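You operate a simulated robot arm through the tools that you are given. There is no shell and no other tool. Be economical: measure what you need, move in short steps, check, and stop when the job is done.

The job below is to be done with a simulated two-armed robot. You get a single attempt, and the scene is never put back.

TASK
Take the cap off the green bottle on the folding table and lay it down there. Then put the brush from the second shelf from the bottom of the wooden unit on the top of the green chest. Then open the spinner lid, put the towel labelled "60 C" from the top of the freezer in the spinner drum, then shut the lid. Then pull the dryer flap open. Keep to this order.

It is judged by the outcome, as a careful person would: the job done as asked, and still so three seconds after it is handed in. It fails if anything else is knocked over, pushed out of place, dropped, spilled or broken. A push-on lid holds only when it is set on centred and level and pressed home; a screw cap is set on level and turned clockwise until tight. Flat cloth is picked up by pressing the open fingertips on it (5 to 10 N) and closing them slowly along it; thin cloth reads only 2 to 8 mm in the jaws.

THE ROBOT
Two 7-joint arms with two-finger parallel grippers on one trunk, on a base that drives. Base frame: it is fixed to the floor where the robot stands at the start and does not move with it; the origin is under the middle of the robot, x ahead of it, y to its left, z up. Readings come in m, rad, newtons and seconds.
The left shoulder is at the start at [0.05, 0.161, 1.098], the right one opposite. Places, roughly: brush (11x5x5 cm) [0.5, -1.3, 0.6]; dryer flap [-2.6, 0.2, 0.5]; spinner drum [-3.1, -4.2, 0.9]; spinner lid [-3.1, -4.2, 1.1]; top of the green chest [-0.3, -5.9, 1]; towel [-2.75, -1.75, 0.75]. Payload 3.43 kg a hand.
The tool frame of a hand sits at the grasp point between the pads (the TCP): z along the fingers, y along the line on which they close. The tips reach 0.03 m beyond it. Largest opening 0.094 m; finger width 0.028, thickness 0.01; the body of the gripper, 0.05 by 0.096 m, starts 0.055 m behind the TCP.
Orientation is told as [roll, pitch, yaw] about the base's x, y, z axes, in that order, counted from this pose: with the fingers straight down and closing along the base's y, the tool's x points along the base's -x, its y along +y and its z along -z.

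THE INTERFACE
- The arms move only by the tool play_rows. It takes "left_series", "right_series" or both (then of equal length, played together; a hand with none holds still); each is a list of rows, each a list of 7 numbers: the shift along the base's x, y, z in m, then the turn, a rotation vector about the base's x, y, z in rad, then the closure, from 0 (fully open) to 1 (shut). In form: [[x, y, z, wx, wy, wz, fingers], ...]. A call has 1 to 20 rows; each row is the pose to reach, as a shift and turn from the pose commanded when the call began. A row lasts 0.2 s, in which the tool goes at most 0.05 m and 0.15 rad; a call with a longer step from one row to the next is refused whole, and so is a gripper value outside its range. Where a pose cannot be reached the arm comes as near as it can. A force on the tool above 40 N (or 10 N above the force at the start of the call, whichever is more), or a blocked arm, ends the call early, and 0.2 s more pass. Each finger travels about 0.045 m/s and halts on what it meets, pressing with about 33 N; the grip force reading is that of the motor and also rises with nothing between the fingers. The clock runs only during rows and for 0.2 s after the last one: add rows that repeat a pose to give the fingers time. The reply holds the time, the measured pose of the TCP, the force on the tool along the base axes, the opening and the grip force, in the units named above and with some noise, with the torque about the TCP (base axes, N m) and any sound that the robot's microphone picked up.
- Cameras (640 x 400 px; columns grow to the right, rows downward): "scene" is now at [0.1241, -0.0215, 1.2506]; the picture's right is [-0.25, -0.97, 0.00], its down [-0.37, 0.10, -0.92] and it looks along [0.89, -0.23, -0.38] (base axes); focal length 214 px, centre (320, 200). "left" rides on the left gripper at [0.076, -0.014, -0.102] in its tool frame; the picture's right is [0.18, 0.98, 0.00], its down [-0.75, 0.14, -0.64] and it looks along [-0.63, 0.12, 0.77] (tool axes); focal length 243 px, centre (320, 200). "right" rides on the right gripper at [0.076, 0.014, -0.102] in its tool frame; the picture's right is [-0.18, 0.98, 0.00], its down [-0.75, -0.14, -0.64] and it looks along [-0.63, -0.12, 0.77] (tool axes); focal length 243 px, centre (320, 200). There is no depth. A picture from a camera that has moved, and an enlarged one, comes with that camera's place and axes in the base frame and with its lens. The place of the scene camera against the robot may be out by one fixed shift of up to 0.012 m in any direction.
- snapshot(camera): a new picture of that camera. It takes no simulated time.
- lift_body(by): slides the trunk up (or, below 0, down) by that many m; the arms and the scene camera ride with it, the base frame stays. It gives what a move gives, with no picture.
- drive_base(legs): drives the robot by 1 to 6 legs, each [ahead, left, turn to the left] in m, m and rad, along the robot's own axes; the way and the turn of a leg run together, so that a leg with both is an arc; at most 1.5 m and 3.142 rad a leg. The arms and the cameras ride along, it lands a little off, and it stops where it bumps. It gives what a move gives.
- turn_head(pan, tilt): turns the head with the scene camera to pan (to the left, within 1.396 rad either way) and tilt (down, from -0.506 to 1.204), counted from straight ahead of the robot. It gives what a move gives.
- zoom(camera, box): a new picture of the part [left, top, right, bottom] of that camera's present view, enlarged. It takes no simulated time.
- finish_job(): hands the job in; it is judged then, once.

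Work in short steps. Places have to be worked out from the pictures, the camera data and where the tool is seen: move nearer, look again, correct. Check each grasp and each placing, and mend what went wrong. You have 165 turns and 130 pictures in all, those below and enlarged ones among them. Open the grippers and draw the arms clear of the work before you hand the job in, unless the task says otherwise; then end with one line.

The tools are called after "Request:" as name(argument=value, ...) on one line, values as JSON. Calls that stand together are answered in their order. play_rows: Moves the arms, as the interface text tells. Its arguments: {"type":"object","properties":{"left_series":{"type":"array","items":{"type":"array","items":{"type":"number"}}},"right_series":{"type":"array","items":{"type":"array","items":{"type":"number"}}}},"required":[]} The other tools are called the same way: lift_body (by) slides the trunk up or down; drive_base (legs) drives the base; turn_head (pan, tilt) turns the head that bears the scene camera; snapshot (camera) takes a picture; zoom (camera, box) takes an enlarged picture of a part of a camera's view; finish_job () hands the job in.

At the start:

```text
time_s: 0.0
left_eef_pos: [0.4503, 0.0992, 1.1997]
left_tool_rot: [0.0, 0.0, 0.002]
left_wrist_force: [-0.8, 0.1, -1.0]
left_wrist_torque: [0.0, -0.02, 0.0]
left_opening: 0.0937
left_grip_force: 0.1
right_eef_pos: [0.3699, -0.2501, 1.1951]
right_tool_rot: [0.0, 0.0, 0.0]
right_wrist_force: [0.1, 0.2, -1.4]
right_wrist_torque: [0.0, 0.03, 0.01]
right_opening: 0.0941
right_grip_force: 0.2
trunk travel left (down, up): [-0.125, 0.142]
robot x, y, heading: [-0.0014, 0.0013, 0.002]
head pan, tilt: [-0.251, 0.393]
```

scene: 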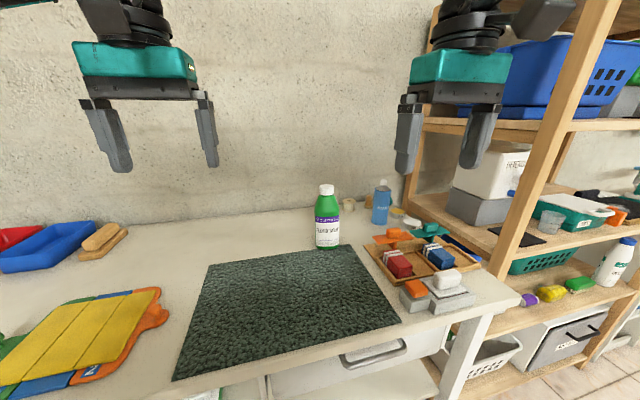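
right: 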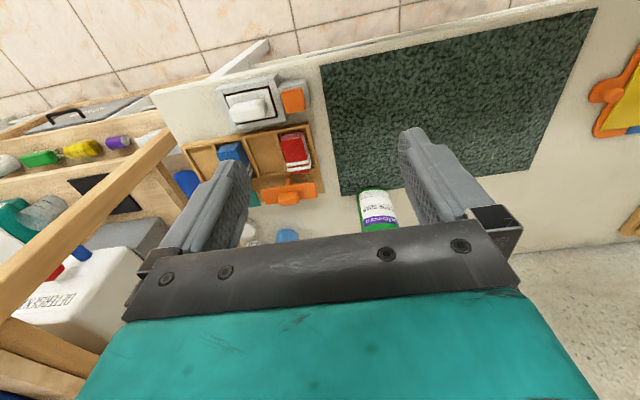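
left: 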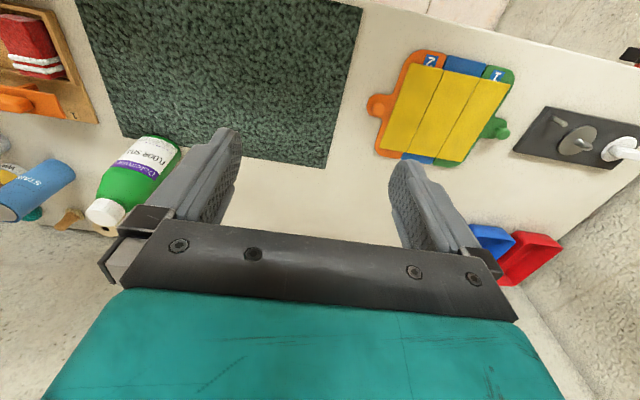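

The three views put the bottle near x 0.65, y -0.18, on a table at about z 0.87. I'll zoom in on it to refine that and see what kind of cap it has.

Request:
zoom(camera="scene", box=[270, 160, 430, 260])

Request:
zoom(camera="left", box=[60, 110, 220, 250])

```text
4.00 times, centred on (350, 210) of scene
camera zoom: at [0.1241, -0.0215, 1.2506], right [-0.25, -0.97, 0.0], down [-0.37, 0.1, -0.92], along [0.89, -0.23, -0.38], focal length 858 px, centre (200, 160)
```

zoom: 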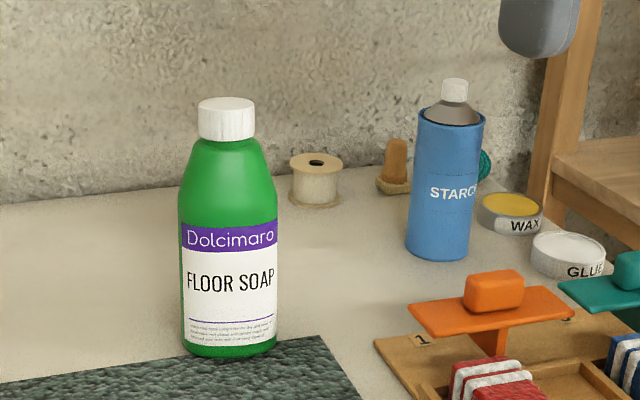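

```text
2.86 times, centred on (140, 180) of left
camera zoom: at [0.3733, 0.0854, 1.3017], right [-0.19, 0.98, 0.0], down [0.75, 0.14, 0.64], along [0.63, 0.12, -0.77], focal length 693 px, centre (834, 257)
```

zoom: 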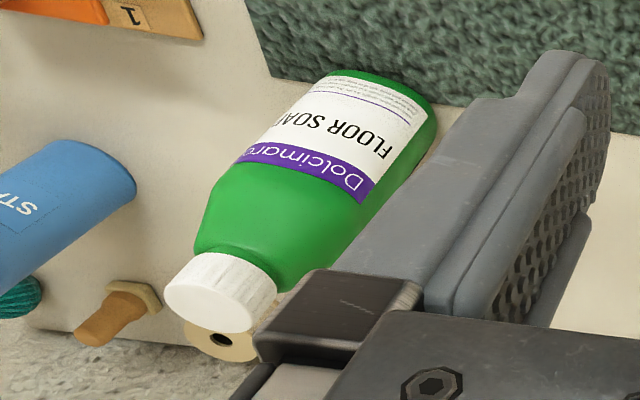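

The bottle is about 7 cm wide and 18 cm tall, with a ribbed cap about 4 cm wide centred near (0.68, -0.185, 1.04). I'll tilt the head down to see how much room there is between the robot and the table edge.

Request:
turn_head(pan=0.0, tilt=1.1)

Request:
snapshot(camera="scene")

```text
time_s: 1.1
left_eef_pos: [0.4499, 0.0985, 1.1995]
left_tool_rot: [0.001, 0.0, 0.002]
left_wrist_force: [-0.3, -0.7, 0.0]
left_wrist_torque: [0.01, -0.04, -0.01]
left_opening: 0.0939
left_grip_force: 0.0
right_eef_pos: [0.3688, -0.2506, 1.1953]
right_tool_rot: [0.0, 0.0, -0.001]
right_wrist_force: [0.0, 0.3, -0.9]
right_wrist_torque: [-0.02, -0.01, -0.02]
right_opening: 0.0939
right_grip_force: 0.0
trunk travel left (down, up): [-0.125, 0.142]
robot x, y, heading: [0.0012, -0.0022, 0.002]
head pan, tilt: [0.0, 1.1]
```

```text
124 pictures are left
camera scene: at [0.0975, 0.0016, 1.1931], right [0.0, -1.0, 0.0], down [-0.89, 0.0, -0.45], along [0.45, 0.0, -0.89], focal length 214 px, centre (320, 200)
```

scene: 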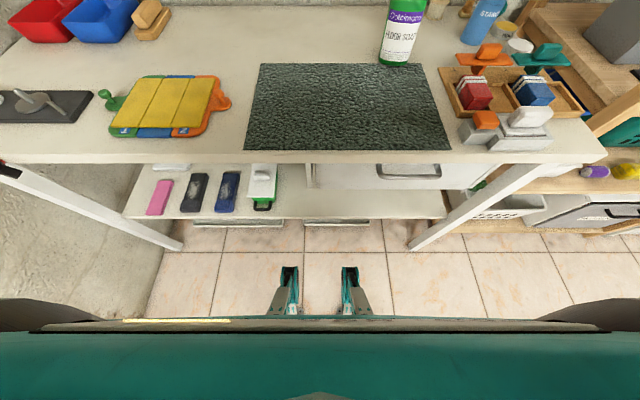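

The feet end near x 0.28 and the table edge is at about 0.35, with its shelf and legs starting around 0.42. Driving 0.11 m ahead is safe and brings the bottle into comfortable reach.

Request:
drive_base(legs=[[0.11, 0, 0]])

Request:
turn_head(pan=-0.3, tilt=0.5)

Request:
snapshot(camera="scene")

Request:
snapshot(camera="right")

```text
time_s: 2.3
left_eef_pos: [0.5476, 0.0982, 1.1989]
left_tool_rot: [0.001, -0.001, 0.002]
left_wrist_force: [-0.1, 0.1, -0.1]
left_wrist_torque: [0.03, -0.01, -0.02]
left_opening: 0.0939
left_grip_force: 0.0
right_eef_pos: [0.4655, -0.2494, 1.1948]
right_tool_rot: [0.001, 0.002, -0.001]
right_wrist_force: [-0.7, -0.3, -0.3]
right_wrist_torque: [0.0, 0.0, 0.01]
right_opening: 0.094
right_grip_force: 0.1
trunk travel left (down, up): [-0.125, 0.142]
robot x, y, heading: [0.0996, 0.0025, 0.003]
head pan, tilt: [0.0, 1.1]
stopped in leg 1: the robot was blocked; the commanded pose is now the measured one
```

```text
time_s: 3.3
left_eef_pos: [0.5489, 0.0994, 1.1983]
left_tool_rot: [0.0, -0.001, 0.001]
left_wrist_force: [-0.5, 0.0, 0.8]
left_wrist_torque: [0.03, -0.01, -0.01]
left_opening: 0.0941
left_grip_force: 0.0
right_eef_pos: [0.4669, -0.2492, 1.1939]
right_tool_rot: [0.0, 0.0, -0.002]
right_wrist_force: [-0.1, -0.7, -0.2]
right_wrist_torque: [-0.01, 0.0, 0.01]
right_opening: 0.0939
right_grip_force: 0.1
trunk travel left (down, up): [-0.125, 0.142]
robot x, y, heading: [0.0986, 0.0008, -0.007]
head pan, tilt: [-0.3, 0.499]
```

```text
123 pictures are left
camera scene: at [0.2193, -0.0253, 1.2407], right [-0.3, -0.96, 0.0], down [-0.46, 0.14, -0.88], along [0.84, -0.26, -0.48], focal length 214 px, centre (320, 200)
```

scene: 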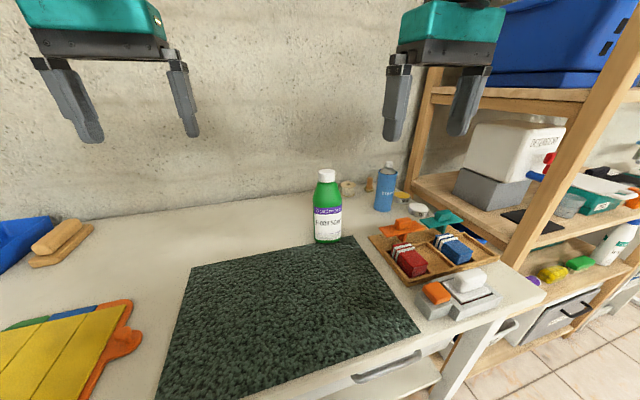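

```text
122 pictures are left
camera right: at [0.3921, -0.2366, 1.2967], right [0.18, 0.98, 0.0], down [0.75, -0.14, 0.64], along [0.63, -0.12, -0.77], focal length 243 px, centre (320, 200)
```

right: 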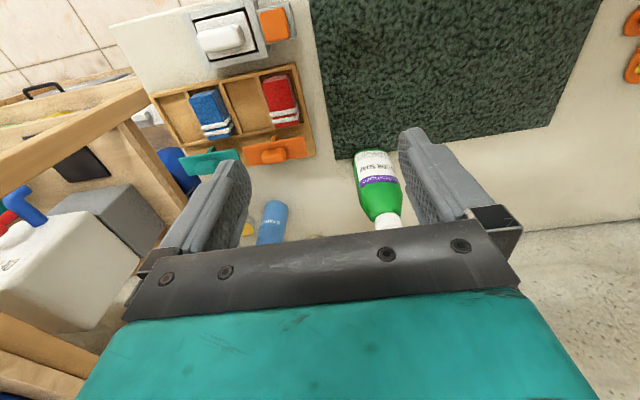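

The base nudged something at x 0.10 but nothing in view moved, and the bottle centre still works out near (0.678, -0.183). I'll pitch the left hand forward so it can hold the bottle body from the side.

Request:
play_rows(left_series=[[0, 0, 0, 0, -0.145, 0, 0], [0, 0, 0, 0, -0.29, 0, 0], [-0.01, 0, 0, 0, -0.435, 0, 0], [-0.02, 0, 0, 0, -0.58, 0, 0], [-0.03, 0, 0, 0, -0.725, 0, 0], [-0.04, 0, 0, 0, -0.87, 0, 0], [-0.05, 0, 0, 0, -1.01, 0, 0], [-0.06, 0, 0, 0, -1.135, 0, 0], [-0.06, 0, 0, 0, -1.135, 0, 0]])

Request:
play_rows(left_series=[[0, -0.03, -0.03, 0, 0, -0.14, 0], [0, -0.06, -0.06, 0, 0, -0.28, 0], [0, -0.09, -0.09, 0, 0, -0.42, 0], [0.01, -0.12, -0.11, 0, 0, -0.52, 0], [0.02, -0.15, -0.13, 0, 0, -0.61, 0], [0.03, -0.17, -0.15, 0, 0, -0.61, 0], [0.03, -0.17, -0.15, 0, 0, -0.61, 0]])

Request:
snapshot(camera="left")

Request:
snapshot(camera="scene")

```text
time_s: 5.3
left_eef_pos: [0.4876, 0.0983, 1.1981]
left_tool_rot: [-0.005, -1.137, 0.006]
left_wrist_force: [0.9, -0.3, -0.5]
left_wrist_torque: [-0.02, 0.02, 0.02]
left_opening: 0.0938
left_grip_force: 0.1
right_eef_pos: [0.4662, -0.2492, 1.1957]
right_tool_rot: [-0.001, 0.002, -0.002]
right_wrist_force: [0.0, 0.3, 1.1]
right_wrist_torque: [0.0, 0.02, -0.02]
right_opening: 0.094
right_grip_force: 0.1
trunk travel left (down, up): [-0.125, 0.142]
robot x, y, heading: [0.0944, 0.0045, -0.001]
head pan, tilt: [-0.3, 0.499]
```

```text
time_s: 6.9
left_eef_pos: [0.5222, -0.0695, 1.0456]
left_tool_rot: [-0.007, -1.133, -0.607]
left_wrist_force: [0.8, 0.0, 0.3]
left_wrist_torque: [0.04, -0.02, 0.03]
left_opening: 0.094
left_grip_force: 0.1
right_eef_pos: [0.4676, -0.2503, 1.194]
right_tool_rot: [0.001, 0.0, -0.001]
right_wrist_force: [0.6, 0.2, 0.2]
right_wrist_torque: [0.02, 0.03, -0.01]
right_opening: 0.094
right_grip_force: 0.0
trunk travel left (down, up): [-0.125, 0.142]
robot x, y, heading: [0.0981, 0.0036, -0.0]
head pan, tilt: [-0.3, 0.499]
```

```text
121 pictures are left
camera left: at [0.4104, -0.0092, 1.0209], right [0.5, 0.85, -0.17], down [-0.13, 0.27, 0.95], along [0.86, -0.45, 0.25], focal length 243 px, centre (320, 200)
```

left: 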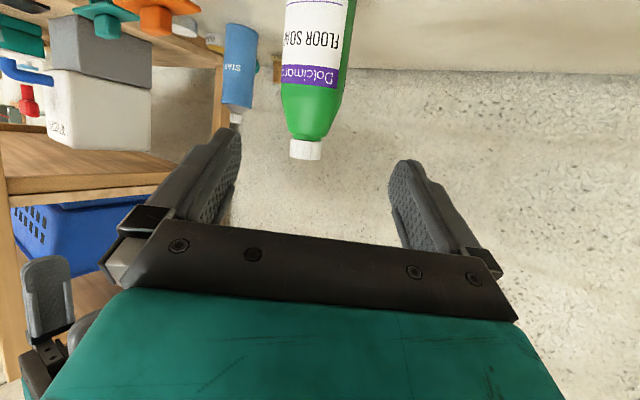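

```text
120 pictures are left
camera scene: at [0.2193, -0.0253, 1.2408], right [-0.3, -0.96, 0.0], down [-0.46, 0.14, -0.88], along [0.84, -0.26, -0.48], focal length 214 px, centre (320, 200)
```

scene: 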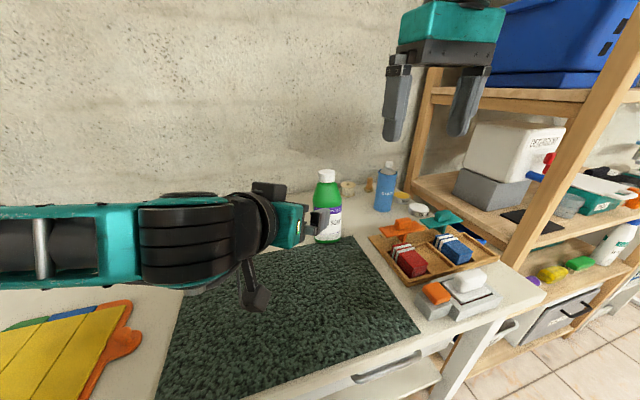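

The left camera agrees: the cap axis is at about (0.678, -0.182). I'll lower the hand to z 0.945 behind the bottle, then move it in horizontally.

Request:
play_rows(left_series=[[0.015, -0.01, -0.035, 0, 0, 0, 0], [0.028, -0.02, -0.07, 0, 0, 0, 0], [0.038, -0.03, -0.1, 0, 0, 0, 0], [0.038, -0.03, -0.1, 0, 0, 0, 0]])

Request:
snapshot(camera="left")

```text
time_s: 7.9
left_eef_pos: [0.5607, -0.1012, 0.9478]
left_tool_rot: [-0.006, -1.135, -0.604]
left_wrist_force: [0.0, -0.5, -0.7]
left_wrist_torque: [0.01, 0.0, -0.04]
left_opening: 0.0941
left_grip_force: 0.1
right_eef_pos: [0.4668, -0.2501, 1.195]
right_tool_rot: [-0.001, 0.001, -0.003]
right_wrist_force: [-0.1, -0.4, 0.3]
right_wrist_torque: [0.01, 0.04, 0.0]
right_opening: 0.094
right_grip_force: 0.0
trunk travel left (down, up): [-0.125, 0.142]
robot x, y, heading: [0.0961, 0.0021, -0.001]
head pan, tilt: [-0.3, 0.499]
```

```text
119 pictures are left
camera left: at [0.4488, -0.0409, 0.9227], right [0.5, 0.85, -0.17], down [-0.13, 0.27, 0.95], along [0.86, -0.45, 0.25], focal length 243 px, centre (320, 200)
```

left: 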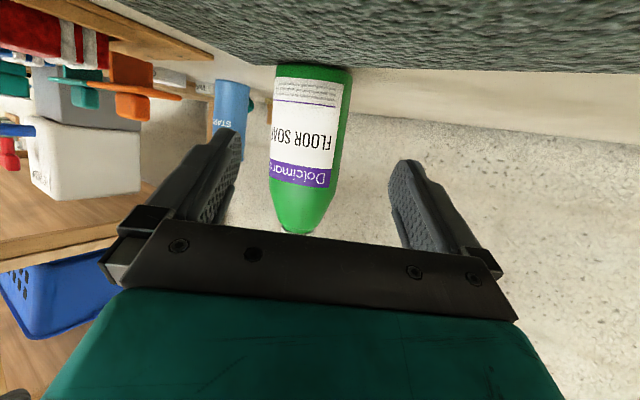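

The bottle sits between the fingers as computed, so I'll advance and close on the body.

Request:
play_rows(left_series=[[0.03, -0.021, 0, 0, 0, 0, 0], [0.06, -0.042, 0, 0, 0, 0, 0], [0.09, -0.063, 0, 0, 0, 0, 0], [0.115, -0.0815, 0, 0, 0, 0, 0], [0.115, -0.0815, 0, 0, 0, 0, 0]])

Request:
snapshot(camera="left")

```text
time_s: 9.1
left_eef_pos: [0.6701, -0.184, 0.9508]
left_tool_rot: [-0.007, -1.135, -0.606]
left_wrist_force: [0.4, -0.1, -0.3]
left_wrist_torque: [-0.01, 0.01, -0.02]
left_opening: 0.0937
left_grip_force: 0.0
right_eef_pos: [0.4676, -0.2495, 1.1946]
right_tool_rot: [0.001, 0.002, 0.0]
right_wrist_force: [0.3, 0.4, 0.3]
right_wrist_torque: [-0.01, -0.01, 0.02]
right_opening: 0.0941
right_grip_force: 0.1
trunk travel left (down, up): [-0.125, 0.142]
robot x, y, heading: [0.1003, 0.0028, 0.001]
head pan, tilt: [-0.3, 0.499]
```

```text
118 pictures are left
camera left: at [0.5588, -0.123, 0.9251], right [0.5, 0.85, -0.17], down [-0.13, 0.27, 0.95], along [0.86, -0.45, 0.25], focal length 243 px, centre (320, 200)
```

left: 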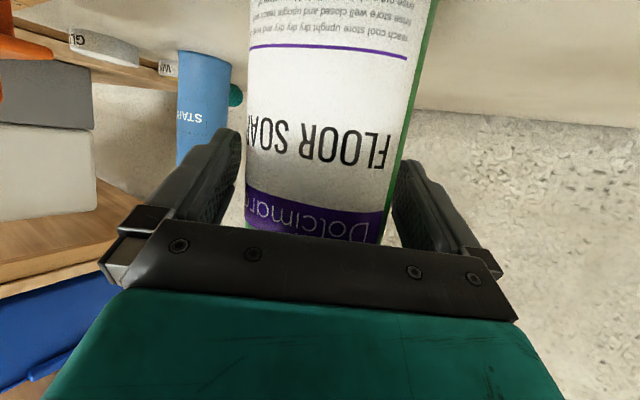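

The bottle is between the fingers and nearly centred. I'll close the left hand.

Request:
play_rows(left_series=[[0, 0, 0, 0, 0, 0, 0.15], [0, 0, 0, 0, 0, 0, 0.3], [0, 0, 0, 0, 0, 0, 0.6], [0, 0, 0, 0, 0, 0, 1], [0, 0, 0, 0, 0, 0, 1]])

Request:
snapshot(camera="scene")

Request:
snapshot(camera="right")

```text
time_s: 10.3
left_eef_pos: [0.6704, -0.1829, 0.9507]
left_tool_rot: [-0.007, -1.135, -0.603]
left_wrist_force: [0.2, -1.1, -0.2]
left_wrist_torque: [-0.17, 0.05, -0.01]
left_opening: 0.0775
left_grip_force: 33.4
right_eef_pos: [0.4666, -0.2511, 1.1942]
right_tool_rot: [-0.001, 0.001, -0.002]
right_wrist_force: [0.0, 0.5, 0.5]
right_wrist_torque: [0.0, 0.01, -0.01]
right_opening: 0.0938
right_grip_force: 0.2
trunk travel left (down, up): [-0.125, 0.142]
robot x, y, heading: [0.0996, -0.0018, -0.007]
head pan, tilt: [-0.3, 0.499]
```

```text
117 pictures are left
camera scene: at [0.2193, -0.0254, 1.2408], right [-0.3, -0.96, 0.0], down [-0.46, 0.14, -0.88], along [0.84, -0.26, -0.48], focal length 214 px, centre (320, 200)
```

scene: 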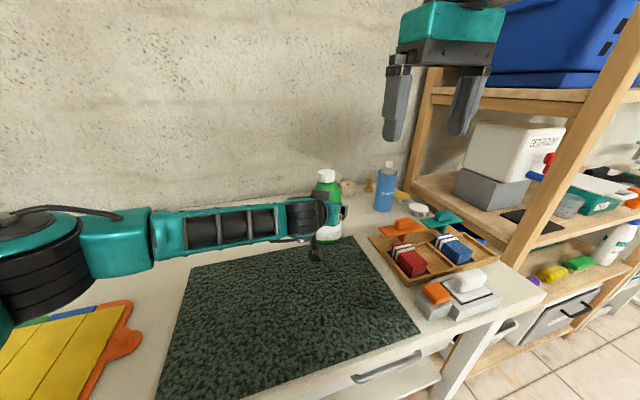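

```text
116 pictures are left
camera right: at [0.392, -0.2367, 1.2967], right [0.18, 0.98, 0.0], down [0.75, -0.14, 0.64], along [0.63, -0.12, -0.77], focal length 243 px, centre (320, 200)
```

right: 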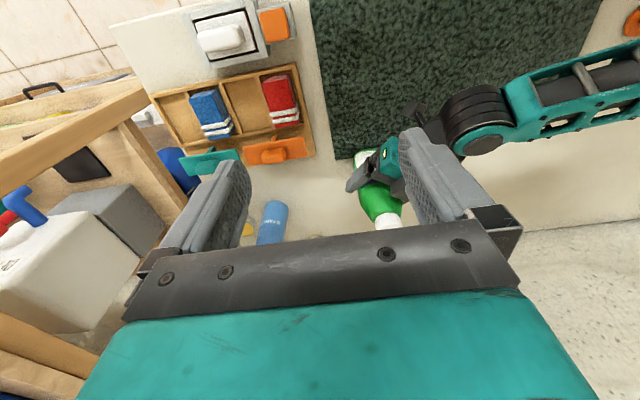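

The bottle is held at 0.0775 m. Next I'll bring the right hand above the cap, turned to yaw -1.2 so there's plenty of counter-clockwise travel.

Request:
play_rows(right_series=[[0.03, 0.01, 0, 0, 0, -0.145, 0], [0.06, 0.02, 0, 0, 0, -0.29, 0], [0.09, 0.03, -0.005, 0, 0, -0.435, 0], [0.12, 0.04, -0.015, 0, 0, -0.58, 0], [0.15, 0.05, -0.03, 0, 0, -0.725, 0], [0.18, 0.06, -0.045, 0, 0, -0.87, 0], [0.2, 0.065, -0.06, 0, 0, -1.01, 0], [0.211, 0.066, -0.065, 0, 0, -1.15, 0], [0.211, 0.066, -0.065, 0, 0, -1.2, 0], [0.211, 0.066, -0.065, 0, 0, -1.2, 0]])

Request:
snapshot(camera="right")

Request:
zoom(camera="scene", box=[250, 110, 410, 260])

```text
time_s: 12.5
left_eef_pos: [0.6702, -0.1845, 0.9514]
left_tool_rot: [-0.005, -1.134, -0.603]
left_wrist_force: [-0.4, 0.3, 2.8]
left_wrist_torque: [-0.09, 0.08, 0.04]
left_opening: 0.0771
left_grip_force: 33.6
right_eef_pos: [0.6282, -0.2205, 1.0999]
right_tool_rot: [0.001, 0.001, -1.203]
right_wrist_force: [1.0, 0.7, -0.2]
right_wrist_torque: [0.02, 0.0, 0.01]
right_opening: 0.0941
right_grip_force: 0.0
right hand out of reach, approached as far as the arm can: row 4, 5, 6, 7, 8, 9, 10
trunk travel left (down, up): [-0.125, 0.142]
robot x, y, heading: [0.0991, -0.0017, 0.004]
head pan, tilt: [-0.3, 0.499]
```

```text
115 pictures are left
camera right: at [0.6143, -0.1464, 1.2017], right [0.98, 0.18, 0.0], down [0.14, -0.76, 0.64], along [0.12, -0.63, -0.77], focal length 243 px, centre (320, 200)
```

right: 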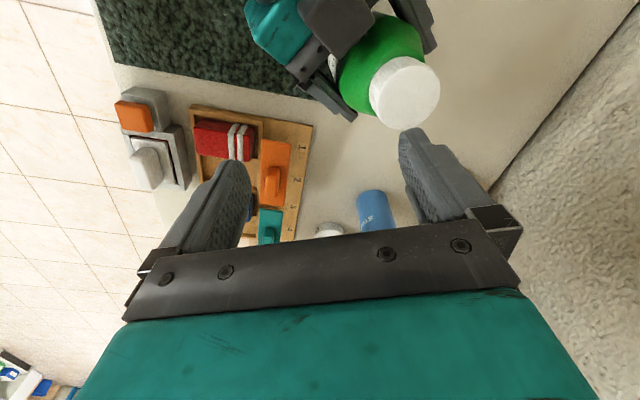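

```text
2.67 times, centred on (330, 185) of scene
camera zoom: at [0.2192, -0.0253, 1.2408], right [-0.3, -0.96, 0.0], down [-0.46, 0.14, -0.88], along [0.84, -0.26, -0.48], focal length 572 px, centre (293, 240)
```

zoom: 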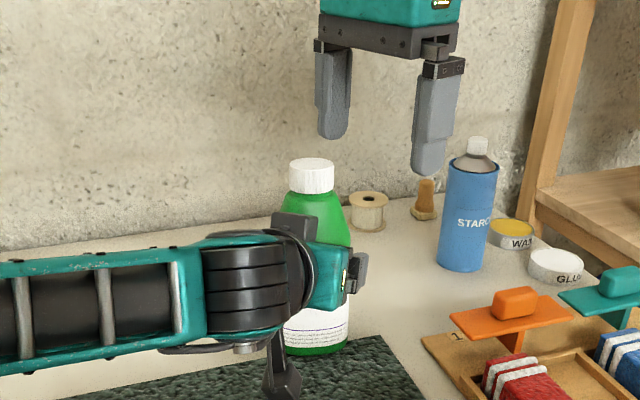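

The right hand stops at r of about 0.57 m, so the cap is out of its reach. I'll raise the right hand, lift the held bottle about 3 cm and bring it 12 cm nearer; it goes back to its place afterwards.

Request:
play_rows(right_series=[[-0.03, -0.015, 0.03, 0, 0, 0, 0], [-0.06, -0.03, 0.06, 0, 0, 0, 0], [-0.09, -0.04, 0.09, 0, 0, 0, 0], [-0.12, -0.05, 0.11, 0, 0, 0, 0], [-0.13, -0.05, 0.12, 0, 0, 0, 0], [-0.13, -0.05, 0.12, 0, 0, 0, 0]])

Request:
play_rows(left_series=[[0, 0, 0.015, 0, 0, 0, 1], [0, 0, 0.03, 0, 0, 0, 1], [-0.02, 0, 0.03, 0, 0, 0, 1], [-0.045, 0, 0.03, 0, 0, 0, 1], [-0.07, 0, 0.03, 0, 0, 0, 1], [-0.095, 0, 0.03, 0, 0, 0, 1], [-0.12, 0, 0.03, 0, 0, 0, 1], [-0.12, 0, 0.03, 0, 0, 0, 1]])

Request:
snapshot(camera="scene")

Request:
snapshot(camera="right")

```text
time_s: 13.9
left_eef_pos: [0.6706, -0.1837, 0.9506]
left_tool_rot: [-0.006, -1.133, -0.604]
left_wrist_force: [0.0, -0.5, 3.5]
left_wrist_torque: [-0.27, 0.14, -0.03]
left_opening: 0.0769
left_grip_force: 33.2
right_eef_pos: [0.4947, -0.2738, 1.2199]
right_tool_rot: [-0.002, 0.002, -1.201]
right_wrist_force: [0.7, 0.4, 0.0]
right_wrist_torque: [0.0, 0.0, 0.0]
right_opening: 0.094
right_grip_force: 0.1
trunk travel left (down, up): [-0.125, 0.142]
robot x, y, heading: [0.0974, -0.0008, -0.001]
head pan, tilt: [-0.3, 0.499]
```

```text
time_s: 15.7
left_eef_pos: [0.5525, -0.1802, 0.9809]
left_tool_rot: [-0.006, -1.134, -0.605]
left_wrist_force: [0.6, 0.6, -2.7]
left_wrist_torque: [0.0, -0.02, -0.01]
left_opening: 0.0766
left_grip_force: 32.6
right_eef_pos: [0.495, -0.273, 1.2181]
right_tool_rot: [0.001, 0.002, -1.201]
right_wrist_force: [-0.7, 0.7, 0.7]
right_wrist_torque: [0.02, 0.01, 0.02]
right_opening: 0.0943
right_grip_force: 0.1
trunk travel left (down, up): [-0.125, 0.142]
robot x, y, heading: [0.0981, -0.0011, -0.003]
head pan, tilt: [-0.3, 0.499]
```

```text
113 pictures are left
camera scene: at [0.2196, -0.0254, 1.2407], right [-0.3, -0.96, 0.0], down [-0.46, 0.14, -0.88], along [0.84, -0.26, -0.48], focal length 214 px, centre (320, 200)
```

scene: 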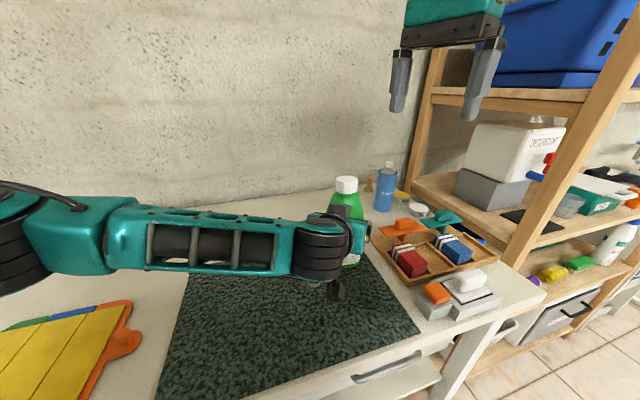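

```text
112 pictures are left
camera right: at [0.4826, -0.1982, 1.3208], right [0.98, 0.18, 0.0], down [0.14, -0.75, 0.64], along [0.12, -0.63, -0.77], focal length 243 px, centre (320, 200)
```

right: 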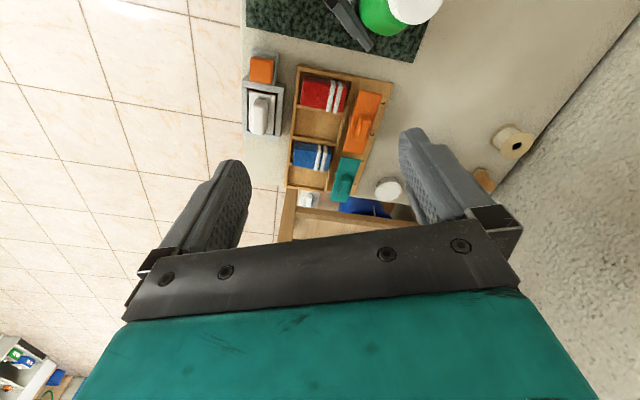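

The bottle is held in the air with its cap near (0.56, -0.183, top at 1.077). I'll move the right hand directly above it.

Request:
play_rows(right_series=[[0.02, 0.03, 0, 0, 0, 0, 0], [0.04, 0.06, 0, 0, 0, 0, 0], [0.065, 0.09, -0.02, 0, 0, 0, 0], [0.065, 0.09, -0.06, 0, 0, 0, 0], [0.065, 0.09, -0.068, 0, 0, 0, 0]])

Request:
snapshot(camera="right")

Request:
zoom(camera="scene", box=[270, 110, 430, 270])

```text
time_s: 16.9
left_eef_pos: [0.5514, -0.1803, 0.9818]
left_tool_rot: [-0.006, -1.134, -0.605]
left_wrist_force: [0.7, 0.2, -2.8]
left_wrist_torque: [-0.01, 0.01, 0.01]
left_opening: 0.0768
left_grip_force: 33.1
right_eef_pos: [0.5618, -0.1841, 1.1501]
right_tool_rot: [0.001, 0.002, -1.202]
right_wrist_force: [0.3, 0.5, 0.2]
right_wrist_torque: [0.0, -0.01, 0.01]
right_opening: 0.094
right_grip_force: 0.0
right hand out of reach, approached as far as the arm can: row 3
trunk travel left (down, up): [-0.125, 0.142]
robot x, y, heading: [0.1013, -0.0009, 0.0]
head pan, tilt: [-0.3, 0.499]
```

```text
111 pictures are left
camera right: at [0.5489, -0.1093, 1.2532], right [0.98, 0.18, 0.0], down [0.14, -0.75, 0.64], along [0.12, -0.63, -0.77], focal length 243 px, centre (320, 200)
```

right: 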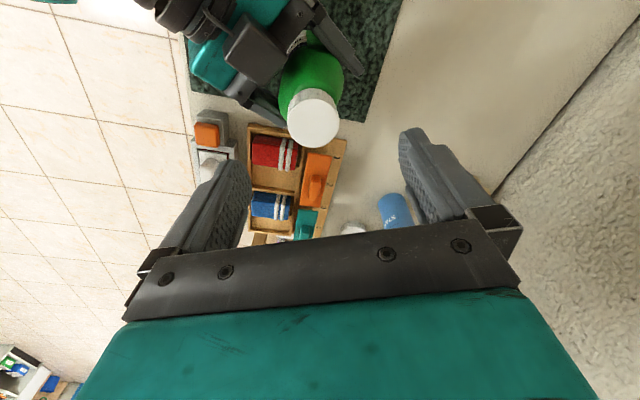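

```text
2.50 times, centred on (350, 190) of scene
camera zoom: at [0.2191, -0.0254, 1.2408], right [-0.3, -0.96, 0.0], down [-0.46, 0.14, -0.88], along [0.84, -0.26, -0.48], focal length 536 px, centre (245, 225)
```

zoom: 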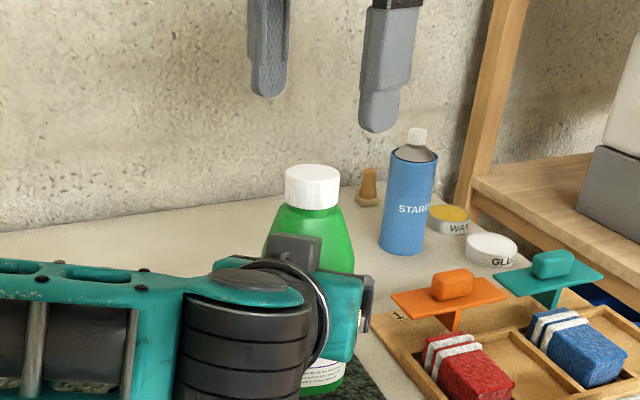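

The right camera puts the cap at (0.558, -0.179) with its top near 1.08. I'll shift slightly, descend over it and close.

Request:
play_rows(right_series=[[-0.002, 0.003, -0.025, 0, 0, 0, 0], [-0.002, 0.003, -0.05, 0, 0, 0, 0], [-0.002, 0.003, -0.072, 0, 0, 0, 0], [-0.002, 0.003, -0.072, 0, 0, 0, 0]])

Request:
snapshot(camera="right")

```text
time_s: 17.9
left_eef_pos: [0.5528, -0.1811, 0.9798]
left_tool_rot: [-0.005, -1.135, -0.603]
left_wrist_force: [0.3, 0.3, -3.6]
left_wrist_torque: [-0.01, -0.01, 0.0]
left_opening: 0.0768
left_grip_force: 32.8
right_eef_pos: [0.56, -0.1797, 1.0777]
right_tool_rot: [0.0, 0.004, -1.202]
right_wrist_force: [0.2, 0.6, -0.4]
right_wrist_torque: [0.02, 0.03, -0.02]
right_opening: 0.094
right_grip_force: 0.1
trunk travel left (down, up): [-0.125, 0.142]
robot x, y, heading: [0.0958, -0.0011, 0.003]
head pan, tilt: [-0.3, 0.499]
```

```text
109 pictures are left
camera right: at [0.5466, -0.104, 1.1806], right [0.98, 0.18, 0.0], down [0.14, -0.75, 0.64], along [0.12, -0.63, -0.77], focal length 243 px, centre (320, 200)
```

right: 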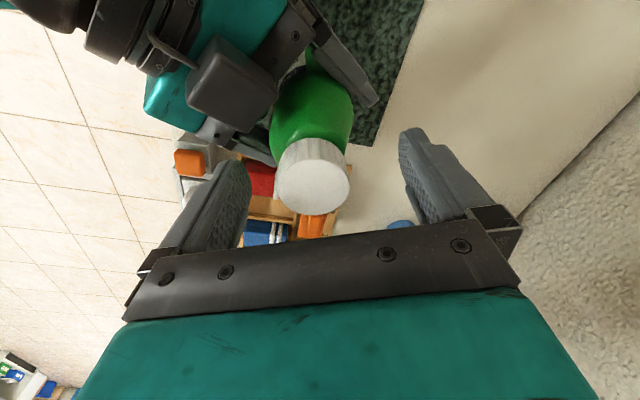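

The cap sits between the fingers as computed, so I'll close on it.

Request:
play_rows(right_series=[[-0.001, 0, 0, 0, 0, 0, 0.3], [-0.001, 0, 0, 0, 0, 0, 0.5], [-0.001, 0, 0, 0, 0, 0, 0.75], [-0.001, 0, 0, 0, 0, 0, 1], [-0.001, 0, 0, 0, 0, 0, 1]])

```text
time_s: 19.1
left_eef_pos: [0.5557, -0.1786, 0.9812]
left_tool_rot: [-0.005, -1.133, -0.598]
left_wrist_force: [20.0, 4.3, -5.5]
left_wrist_torque: [-0.41, 1.07, 0.09]
left_opening: 0.0767
left_grip_force: 32.9
right_eef_pos: [0.5574, -0.1795, 1.0777]
right_tool_rot: [-0.005, 0.003, -1.199]
right_wrist_force: [-19.3, -4.8, 2.6]
right_wrist_torque: [0.03, 0.86, -0.07]
right_opening: 0.041
right_grip_force: 32.9
trunk travel left (down, up): [-0.125, 0.142]
robot x, y, heading: [0.0975, 0.0026, 0.001]
head pan, tilt: [-0.3, 0.499]
```

The grip is offset: about 19 N along x, with the cap a few mm further in +x. I'll relax by shifting +4 mm in x, then turn counter-clockwise.

Request:
play_rows(right_series=[[0.004, 0.001, 0, 0, 0, 0, 1], [0.004, 0.001, 0, 0, 0, 0, 1], [0.004, 0.001, 0, 0, 0, 0.1, 1], [0.004, 0.001, 0, 0, 0, 0.2, 1], [0.004, 0.001, 0, 0, 0, 0.3, 1], [0.004, 0.001, 0, 0, 0, 0.4, 1]])

```text
time_s: 20.5
left_eef_pos: [0.5538, -0.1785, 0.9795]
left_tool_rot: [-0.003, -1.135, -0.605]
left_wrist_force: [2.9, 22.8, -4.2]
left_wrist_torque: [-1.44, 0.16, 0.24]
left_opening: 0.0713
left_grip_force: 33.4
right_eef_pos: [0.5637, -0.1828, 1.0779]
right_tool_rot: [-0.006, 0.001, -0.799]
right_wrist_force: [-4.3, -23.8, 1.1]
right_wrist_torque: [-0.83, 0.29, -0.01]
right_opening: 0.0405
right_grip_force: 33.4
trunk travel left (down, up): [-0.125, 0.142]
robot x, y, heading: [0.1006, -0.0013, 0.001]
head pan, tilt: [-0.3, 0.499]
```

The side force has moved to y and the left opening shrank to 0.071, so I'll look before going on.

Request:
zoom(camera="scene", box=[270, 110, 430, 270])

Request:
snapshot(camera="left")

Request:
snapshot(camera="right")

```text
2.50 times, centred on (350, 190) of scene
camera zoom: at [0.2195, -0.0254, 1.2408], right [-0.3, -0.96, 0.0], down [-0.46, 0.14, -0.88], along [0.84, -0.26, -0.48], focal length 536 px, centre (245, 225)
```

zoom: 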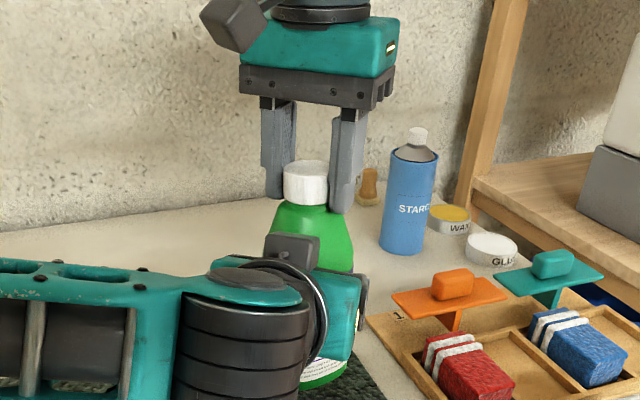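

```text
107 pictures are left
camera left: at [0.4416, -0.1188, 0.955], right [0.49, 0.85, -0.17], down [-0.14, 0.27, 0.95], along [0.86, -0.45, 0.25], focal length 243 px, centre (320, 200)
```

left: 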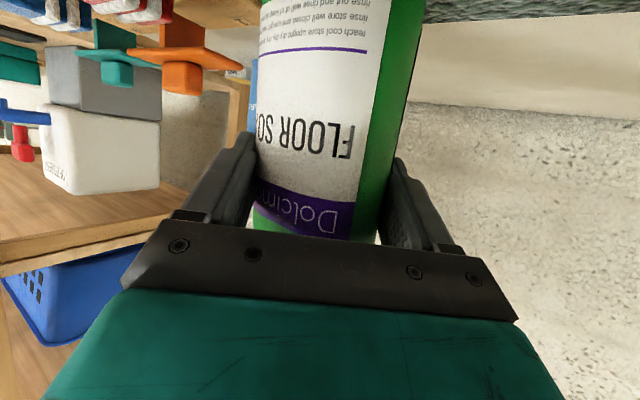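

```text
106 pictures are left
camera right: at [0.5227, -0.1189, 1.1803], right [0.83, 0.55, -0.01], down [0.43, -0.64, 0.64], along [0.35, -0.54, -0.77], focal length 243 px, centre (320, 200)
```

right: 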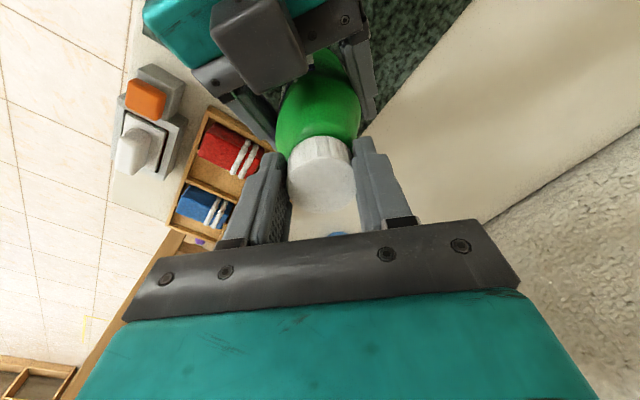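

The bottle itself turned in the left grip, showing the body is slightly oval and is settling onto its narrow side. I'll ease the right hand 4 mm in -y and keep turning to see whether it locks.

Request:
play_rows(right_series=[[0, -0.004, 0, 0, 0, 0, 1], [0, -0.004, 0, 0, 0, 0.1, 1], [0, -0.004, 0, 0, 0, 0.2, 1], [0, -0.004, 0, 0, 0, 0.3, 1], [0, -0.004, 0, 0, 0, 0.4, 1], [0, -0.004, 0, 0, 0, 0.5, 1]])

Request:
snapshot(camera="left")

```text
time_s: 21.9
left_eef_pos: [0.5538, -0.1815, 0.98]
left_tool_rot: [-0.004, -1.133, -0.6]
left_wrist_force: [5.7, 18.5, -5.2]
left_wrist_torque: [-1.5, 0.48, 0.33]
left_opening: 0.0668
left_grip_force: 33.3
right_eef_pos: [0.5646, -0.184, 1.0777]
right_tool_rot: [-0.002, 0.003, -0.299]
right_wrist_force: [-5.9, -19.0, 2.4]
right_wrist_torque: [-0.28, 0.18, -0.12]
right_opening: 0.0367
right_grip_force: 33.0
trunk travel left (down, up): [-0.125, 0.142]
robot x, y, heading: [0.0952, -0.0047, 0.0]
head pan, tilt: [-0.3, 0.499]
```

```text
105 pictures are left
camera left: at [0.4414, -0.1192, 0.9546], right [0.49, 0.85, -0.17], down [-0.13, 0.27, 0.95], along [0.86, -0.45, 0.25], focal length 243 px, centre (320, 200)
```

left: 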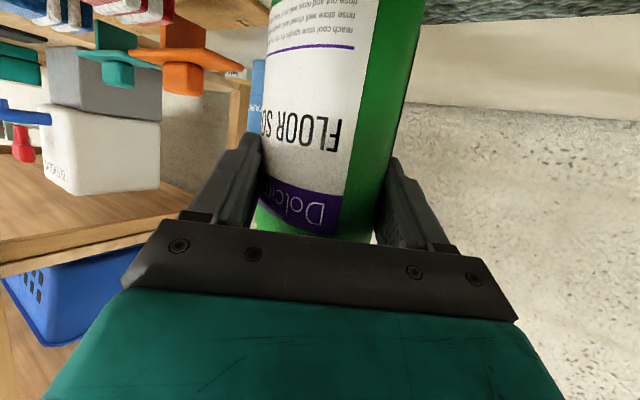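

Both openings keep shrinking, so I'll check the pose of the bottle and cap from the other two cameras.

Request:
zoom(camera="scene", box=[290, 130, 390, 230])

Request:
zoom(camera="right", box=[200, 60, 440, 260])

```text
4.00 times, centred on (340, 180) of scene
camera zoom: at [0.2195, -0.0254, 1.2407], right [-0.3, -0.96, 0.0], down [-0.46, 0.14, -0.88], along [0.84, -0.26, -0.48], focal length 858 px, centre (240, 280)
```

zoom: 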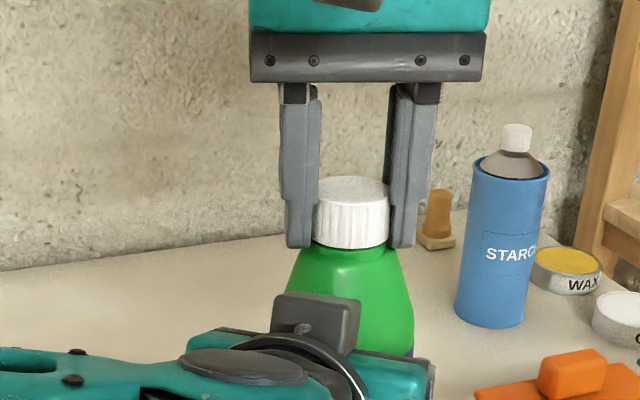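

```text
2.00 times, centred on (320, 160) of right
camera zoom: at [0.4973, -0.1506, 1.181], right [0.47, 0.89, 0.0], down [0.68, -0.36, 0.64], along [0.57, -0.3, -0.77], focal length 485 px, centre (320, 280)
```

zoom: 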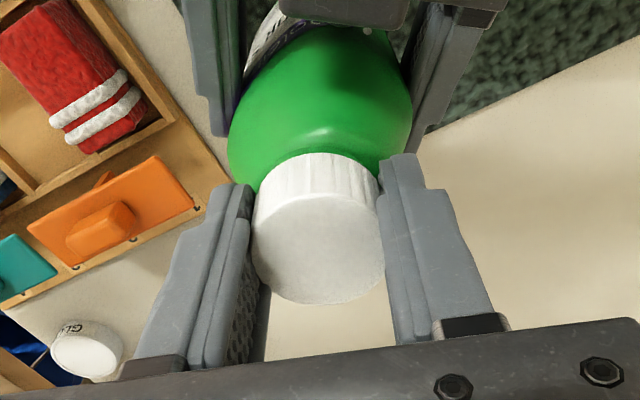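

The cap is centred in the right hand. The label turned only about 0.24 rad during the last 0.5 rad, so the cap is starting to move against the bottle. I'll keep turning.

Request:
play_rows(right_series=[[0, -0.002, 0, 0, 0, 0.1, 1], [0, -0.002, 0, 0, 0, 0.2, 1], [0, -0.002, 0, 0, 0, 0.3, 1], [0, -0.002, 0, 0, 0, 0.4, 1], [0, -0.002, 0, 0, 0, 0.5, 1], [0, -0.002, 0.001, 0, 0, 0.6, 1], [0, -0.002, 0.001, 0, 0, 0.7, 1], [0, -0.002, 0.001, 0, 0, 0.8, 1], [0, -0.002, 0.001, 0, 0, 0.9, 1], [0, -0.002, 0.001, 0, 0, 1.0, 1]])

Request:
snapshot(camera="left")

Request:
zoom(camera="scene", box=[290, 130, 390, 230])

```text
time_s: 24.1
left_eef_pos: [0.5517, -0.1806, 0.98]
left_tool_rot: [-0.006, -1.133, -0.604]
left_wrist_force: [9.3, 5.7, -7.3]
left_wrist_torque: [-0.95, 0.92, 0.2]
left_opening: 0.0671
left_grip_force: 33.1
right_eef_pos: [0.565, -0.1881, 1.0793]
right_tool_rot: [0.002, 0.002, 0.702]
right_wrist_force: [-10.4, -5.7, 4.3]
right_wrist_torque: [0.52, 0.21, -0.06]
right_opening: 0.0368
right_grip_force: 33.2
trunk travel left (down, up): [-0.125, 0.142]
robot x, y, heading: [0.0997, 0.0015, -0.003]
head pan, tilt: [-0.3, 0.499]
```

```text
102 pictures are left
camera left: at [0.4411, -0.1201, 0.9545], right [0.5, 0.85, -0.17], down [-0.13, 0.27, 0.95], along [0.86, -0.45, 0.25], focal length 243 px, centre (320, 200)
```

left: 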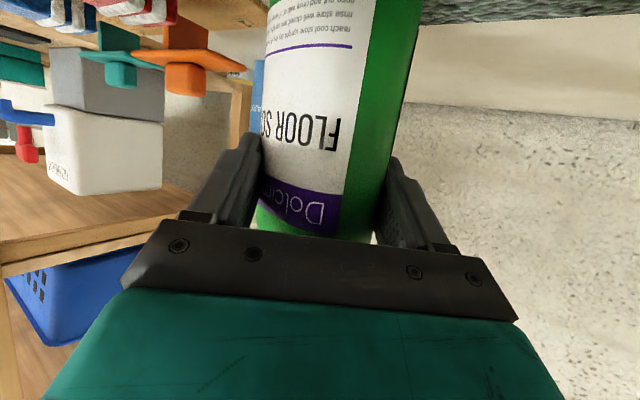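

```text
4.00 times, centred on (340, 180) of scene
camera zoom: at [0.22, -0.0259, 1.2406], right [-0.3, -0.96, 0.0], down [-0.46, 0.14, -0.88], along [0.84, -0.26, -0.48], focal length 858 px, centre (240, 280)
```

zoom: 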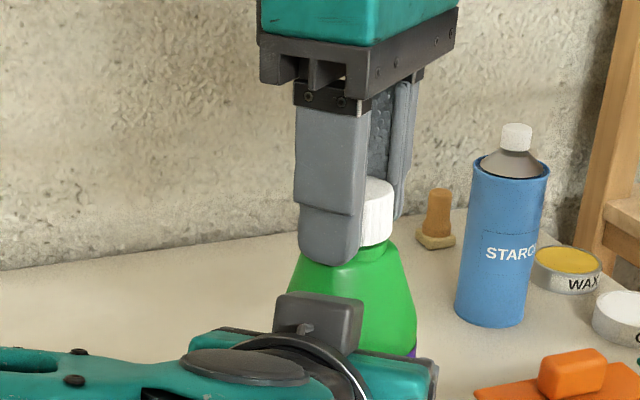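

The label stayed still this time, so the bottle is locked and the cap is unscrewing. I'll continue.

Request:
play_rows(right_series=[[0, 0, 0, 0, 0, 0.12, 1], [0, 0, 0.0005, 0, 0, 0.24, 1], [0, 0, 0.0005, 0, 0, 0.36, 1], [0, 0, 0.001, 0, 0, 0.48, 1], [0, 0, 0.001, 0, 0, 0.6, 1], [0, 0, 0.001, 0, 0, 0.72, 1], [0, 0, 0.0015, 0, 0, 0.84, 1], [0, 0, 0.0015, 0, 0, 0.96, 1], [0, 0, 0.0015, 0, 0, 1.08, 1], [0, 0, 0.002, 0, 0, 1.2, 1]])

Request:
zoom(camera="scene", box=[290, 130, 390, 230])

```text
time_s: 24.8
left_eef_pos: [0.5464, -0.1818, 0.9779]
left_tool_rot: [0.004, -1.127, -0.626]
left_wrist_force: [-1.8, 3.1, -0.3]
left_wrist_torque: [-0.12, -0.02, -0.01]
left_opening: 0.0676
left_grip_force: 32.8
right_eef_pos: [0.5378, -0.1725, 1.0789]
right_tool_rot: [-0.02, 0.001, 0.897]
right_wrist_force: [2.5, -3.0, -2.7]
right_wrist_torque: [-0.1, -0.14, 0.04]
right_opening: 0.0372
right_grip_force: 32.8
right hand out of reach, approached as far as the arm can: row 1, 2, 3
trunk travel left (down, up): [-0.125, 0.142]
robot x, y, heading: [0.1003, -0.003, 0.003]
head pan, tilt: [-0.3, 0.499]
stopped in row 3 (left hand): the force on the tool passed its limit (the readings are from after the stop); the commanded pose is now the measured one
```

```text
4.00 times, centred on (340, 180) of scene
camera zoom: at [0.2199, -0.0257, 1.2407], right [-0.3, -0.96, 0.0], down [-0.46, 0.14, -0.88], along [0.84, -0.26, -0.48], focal length 858 px, centre (240, 280)
```

zoom: 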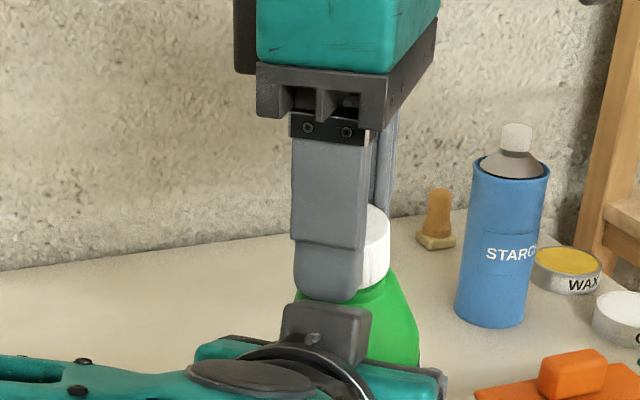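

The right arm ran out of wrist range beyond yaw 0.7 and dragged the cap about 3 cm, tilting the bottle. I'll bring it back upright to the previous pose, then regrip for another stroke.

Request:
play_rows(right_series=[[0.006, -0.003, 0, 0, 0, -0.08, 1], [0.013, -0.007, 0, 0, 0, -0.16, 1], [0.02, -0.011, 0, 0, 0, -0.22, 1], [0.027, -0.0155, 0, 0, 0, -0.25, 1], [0.027, -0.0155, 0, 0, 0, -0.25, 1]], left_series=[[0.001, 0, 0, 0, 0, 0.005, 1], [0.003, 0, 0, 0, 0, 0.01, 1], [0.004, 0.001, 0.001, 0, 0, 0.015, 1], [0.006, 0.001, 0.002, 0, 0, 0.02, 1], [0.006, 0.001, 0.002, 0, 0, 0.02, 1]])

Request:
snapshot(camera="left")

Request:
zoom(camera="scene", box=[270, 110, 430, 270])

Request:
zoom(camera="right", box=[200, 60, 440, 260])

```text
time_s: 25.9
left_eef_pos: [0.5523, -0.1814, 0.9799]
left_tool_rot: [0.003, -1.129, -0.608]
left_wrist_force: [9.7, -7.2, -6.4]
left_wrist_torque: [0.31, 0.6, -0.02]
left_opening: 0.0586
left_grip_force: 33.4
right_eef_pos: [0.5657, -0.1872, 1.0794]
right_tool_rot: [-0.019, -0.002, 0.65]
right_wrist_force: [-10.6, 6.1, 2.3]
right_wrist_torque: [0.38, 0.46, -0.02]
right_opening: 0.0359
right_grip_force: 33.2
trunk travel left (down, up): [-0.125, 0.142]
robot x, y, heading: [0.0958, -0.0017, -0.0]
head pan, tilt: [-0.3, 0.499]
```

```text
99 pictures are left
camera left: at [0.4414, -0.1207, 0.9555], right [0.49, 0.85, -0.17], down [-0.13, 0.26, 0.96], along [0.86, -0.45, 0.24], focal length 243 px, centre (320, 200)
```

left: 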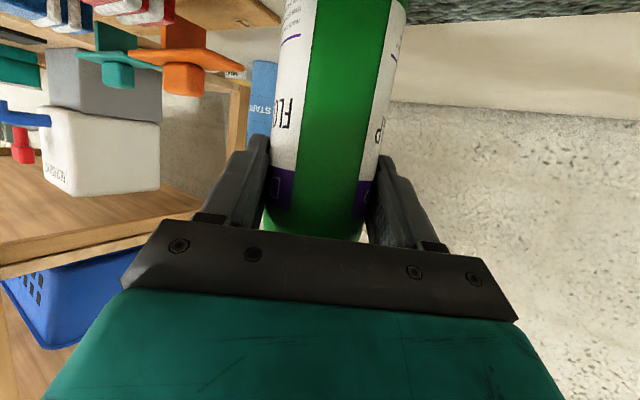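

```text
2.50 times, centred on (350, 190) of scene
camera zoom: at [0.2195, -0.0254, 1.2407], right [-0.3, -0.96, 0.0], down [-0.46, 0.14, -0.88], along [0.84, -0.26, -0.48], focal length 536 px, centre (245, 225)
```

zoom: 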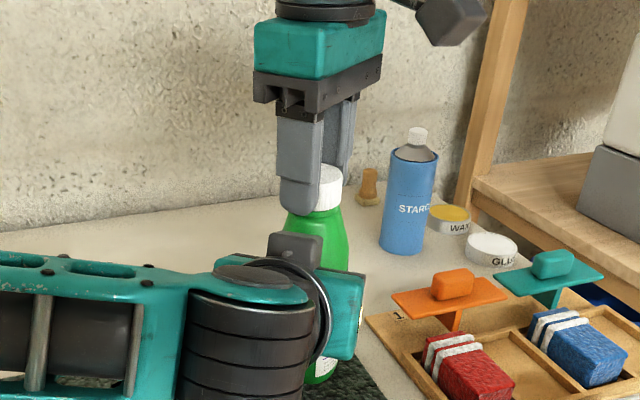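

```text
2.00 times, centred on (320, 160) of right
camera zoom: at [0.4957, -0.2214, 1.1816], right [-0.45, 0.89, -0.02], down [0.68, 0.35, 0.65], along [0.58, 0.28, -0.76], focal length 485 px, centre (320, 280)
```

zoom: 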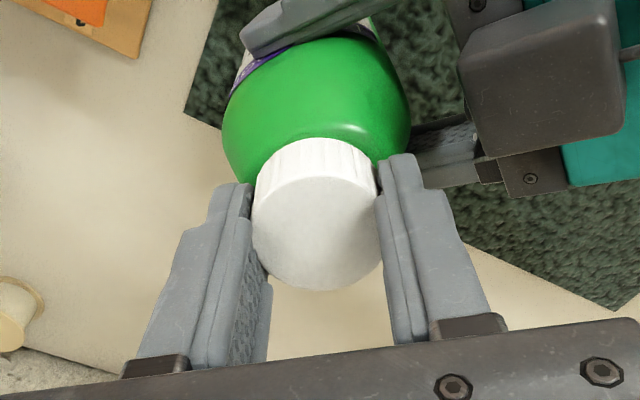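

The oval bottle is now gripped across its thin side (0.0586), a much stronger hold. I'll open the right hand slightly, wind it back to yaw -1.2 and regrip.

Request:
play_rows(right_series=[[0, 0, 0, 0, 0, 0, 0.42], [0, 0, 0, 0, 0, 0, 0.42], [0, 0, 0, 0, 0, -0.145, 0.42], [0, 0, 0, 0, 0, -0.29, 0.42], [0, 0, 0, 0, 0, -0.435, 0.42], [0, 0, 0, 0, 0, -0.58, 0.42], [0, 0, 0, 0, 0, -0.725, 0.42], [0, 0, 0, 0, 0, -0.87, 0.42], [0, 0, 0, 0, 0, -1.015, 0.42], [0, 0, 0, 0, 0, -1.16, 0.42], [0, 0, 0, 0, 0, -1.305, 0.42], [0, 0, 0, 0, 0, -1.45, 0.42], [0, 0, 0, 0, 0, -1.595, 0.42], [0, 0, 0, 0, 0, -1.74, 0.42], [0, 0, 0, 0, 0, -1.85, 0.42], [0, 0, 0, 0, 0, -1.85, 0.42]])

Request:
zoom(camera="right", box=[200, 60, 440, 260])

```text
time_s: 29.4
left_eef_pos: [0.5536, -0.1805, 0.9806]
left_tool_rot: [0.003, -1.129, -0.608]
left_wrist_force: [-0.2, -0.3, -3.0]
left_wrist_torque: [0.05, 0.06, -0.02]
left_opening: 0.0584
left_grip_force: 33.5
right_eef_pos: [0.5639, -0.1861, 1.0795]
right_tool_rot: [-0.021, -0.001, -1.203]
right_wrist_force: [-1.2, 0.1, -0.2]
right_wrist_torque: [0.02, -0.02, -0.03]
right_opening: 0.0544
right_grip_force: 0.1
trunk travel left (down, up): [-0.125, 0.142]
robot x, y, heading: [0.0968, 0.0005, 0.003]
head pan, tilt: [-0.3, 0.499]
```

```text
2.00 times, centred on (320, 160) of right
camera zoom: at [0.5542, -0.1103, 1.1812], right [0.98, 0.18, -0.02], down [0.15, -0.75, 0.65], along [0.1, -0.64, -0.76], focal length 485 px, centre (320, 280)
```

zoom: 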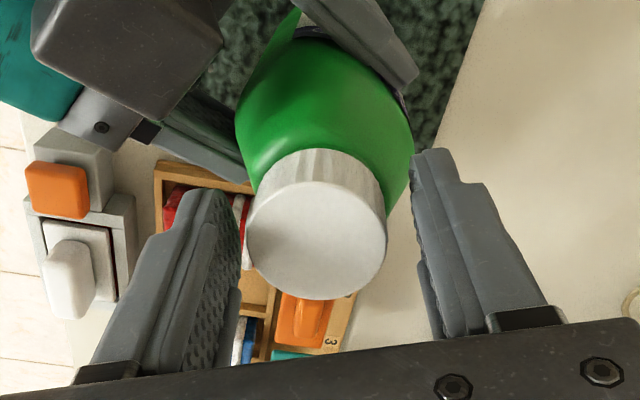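

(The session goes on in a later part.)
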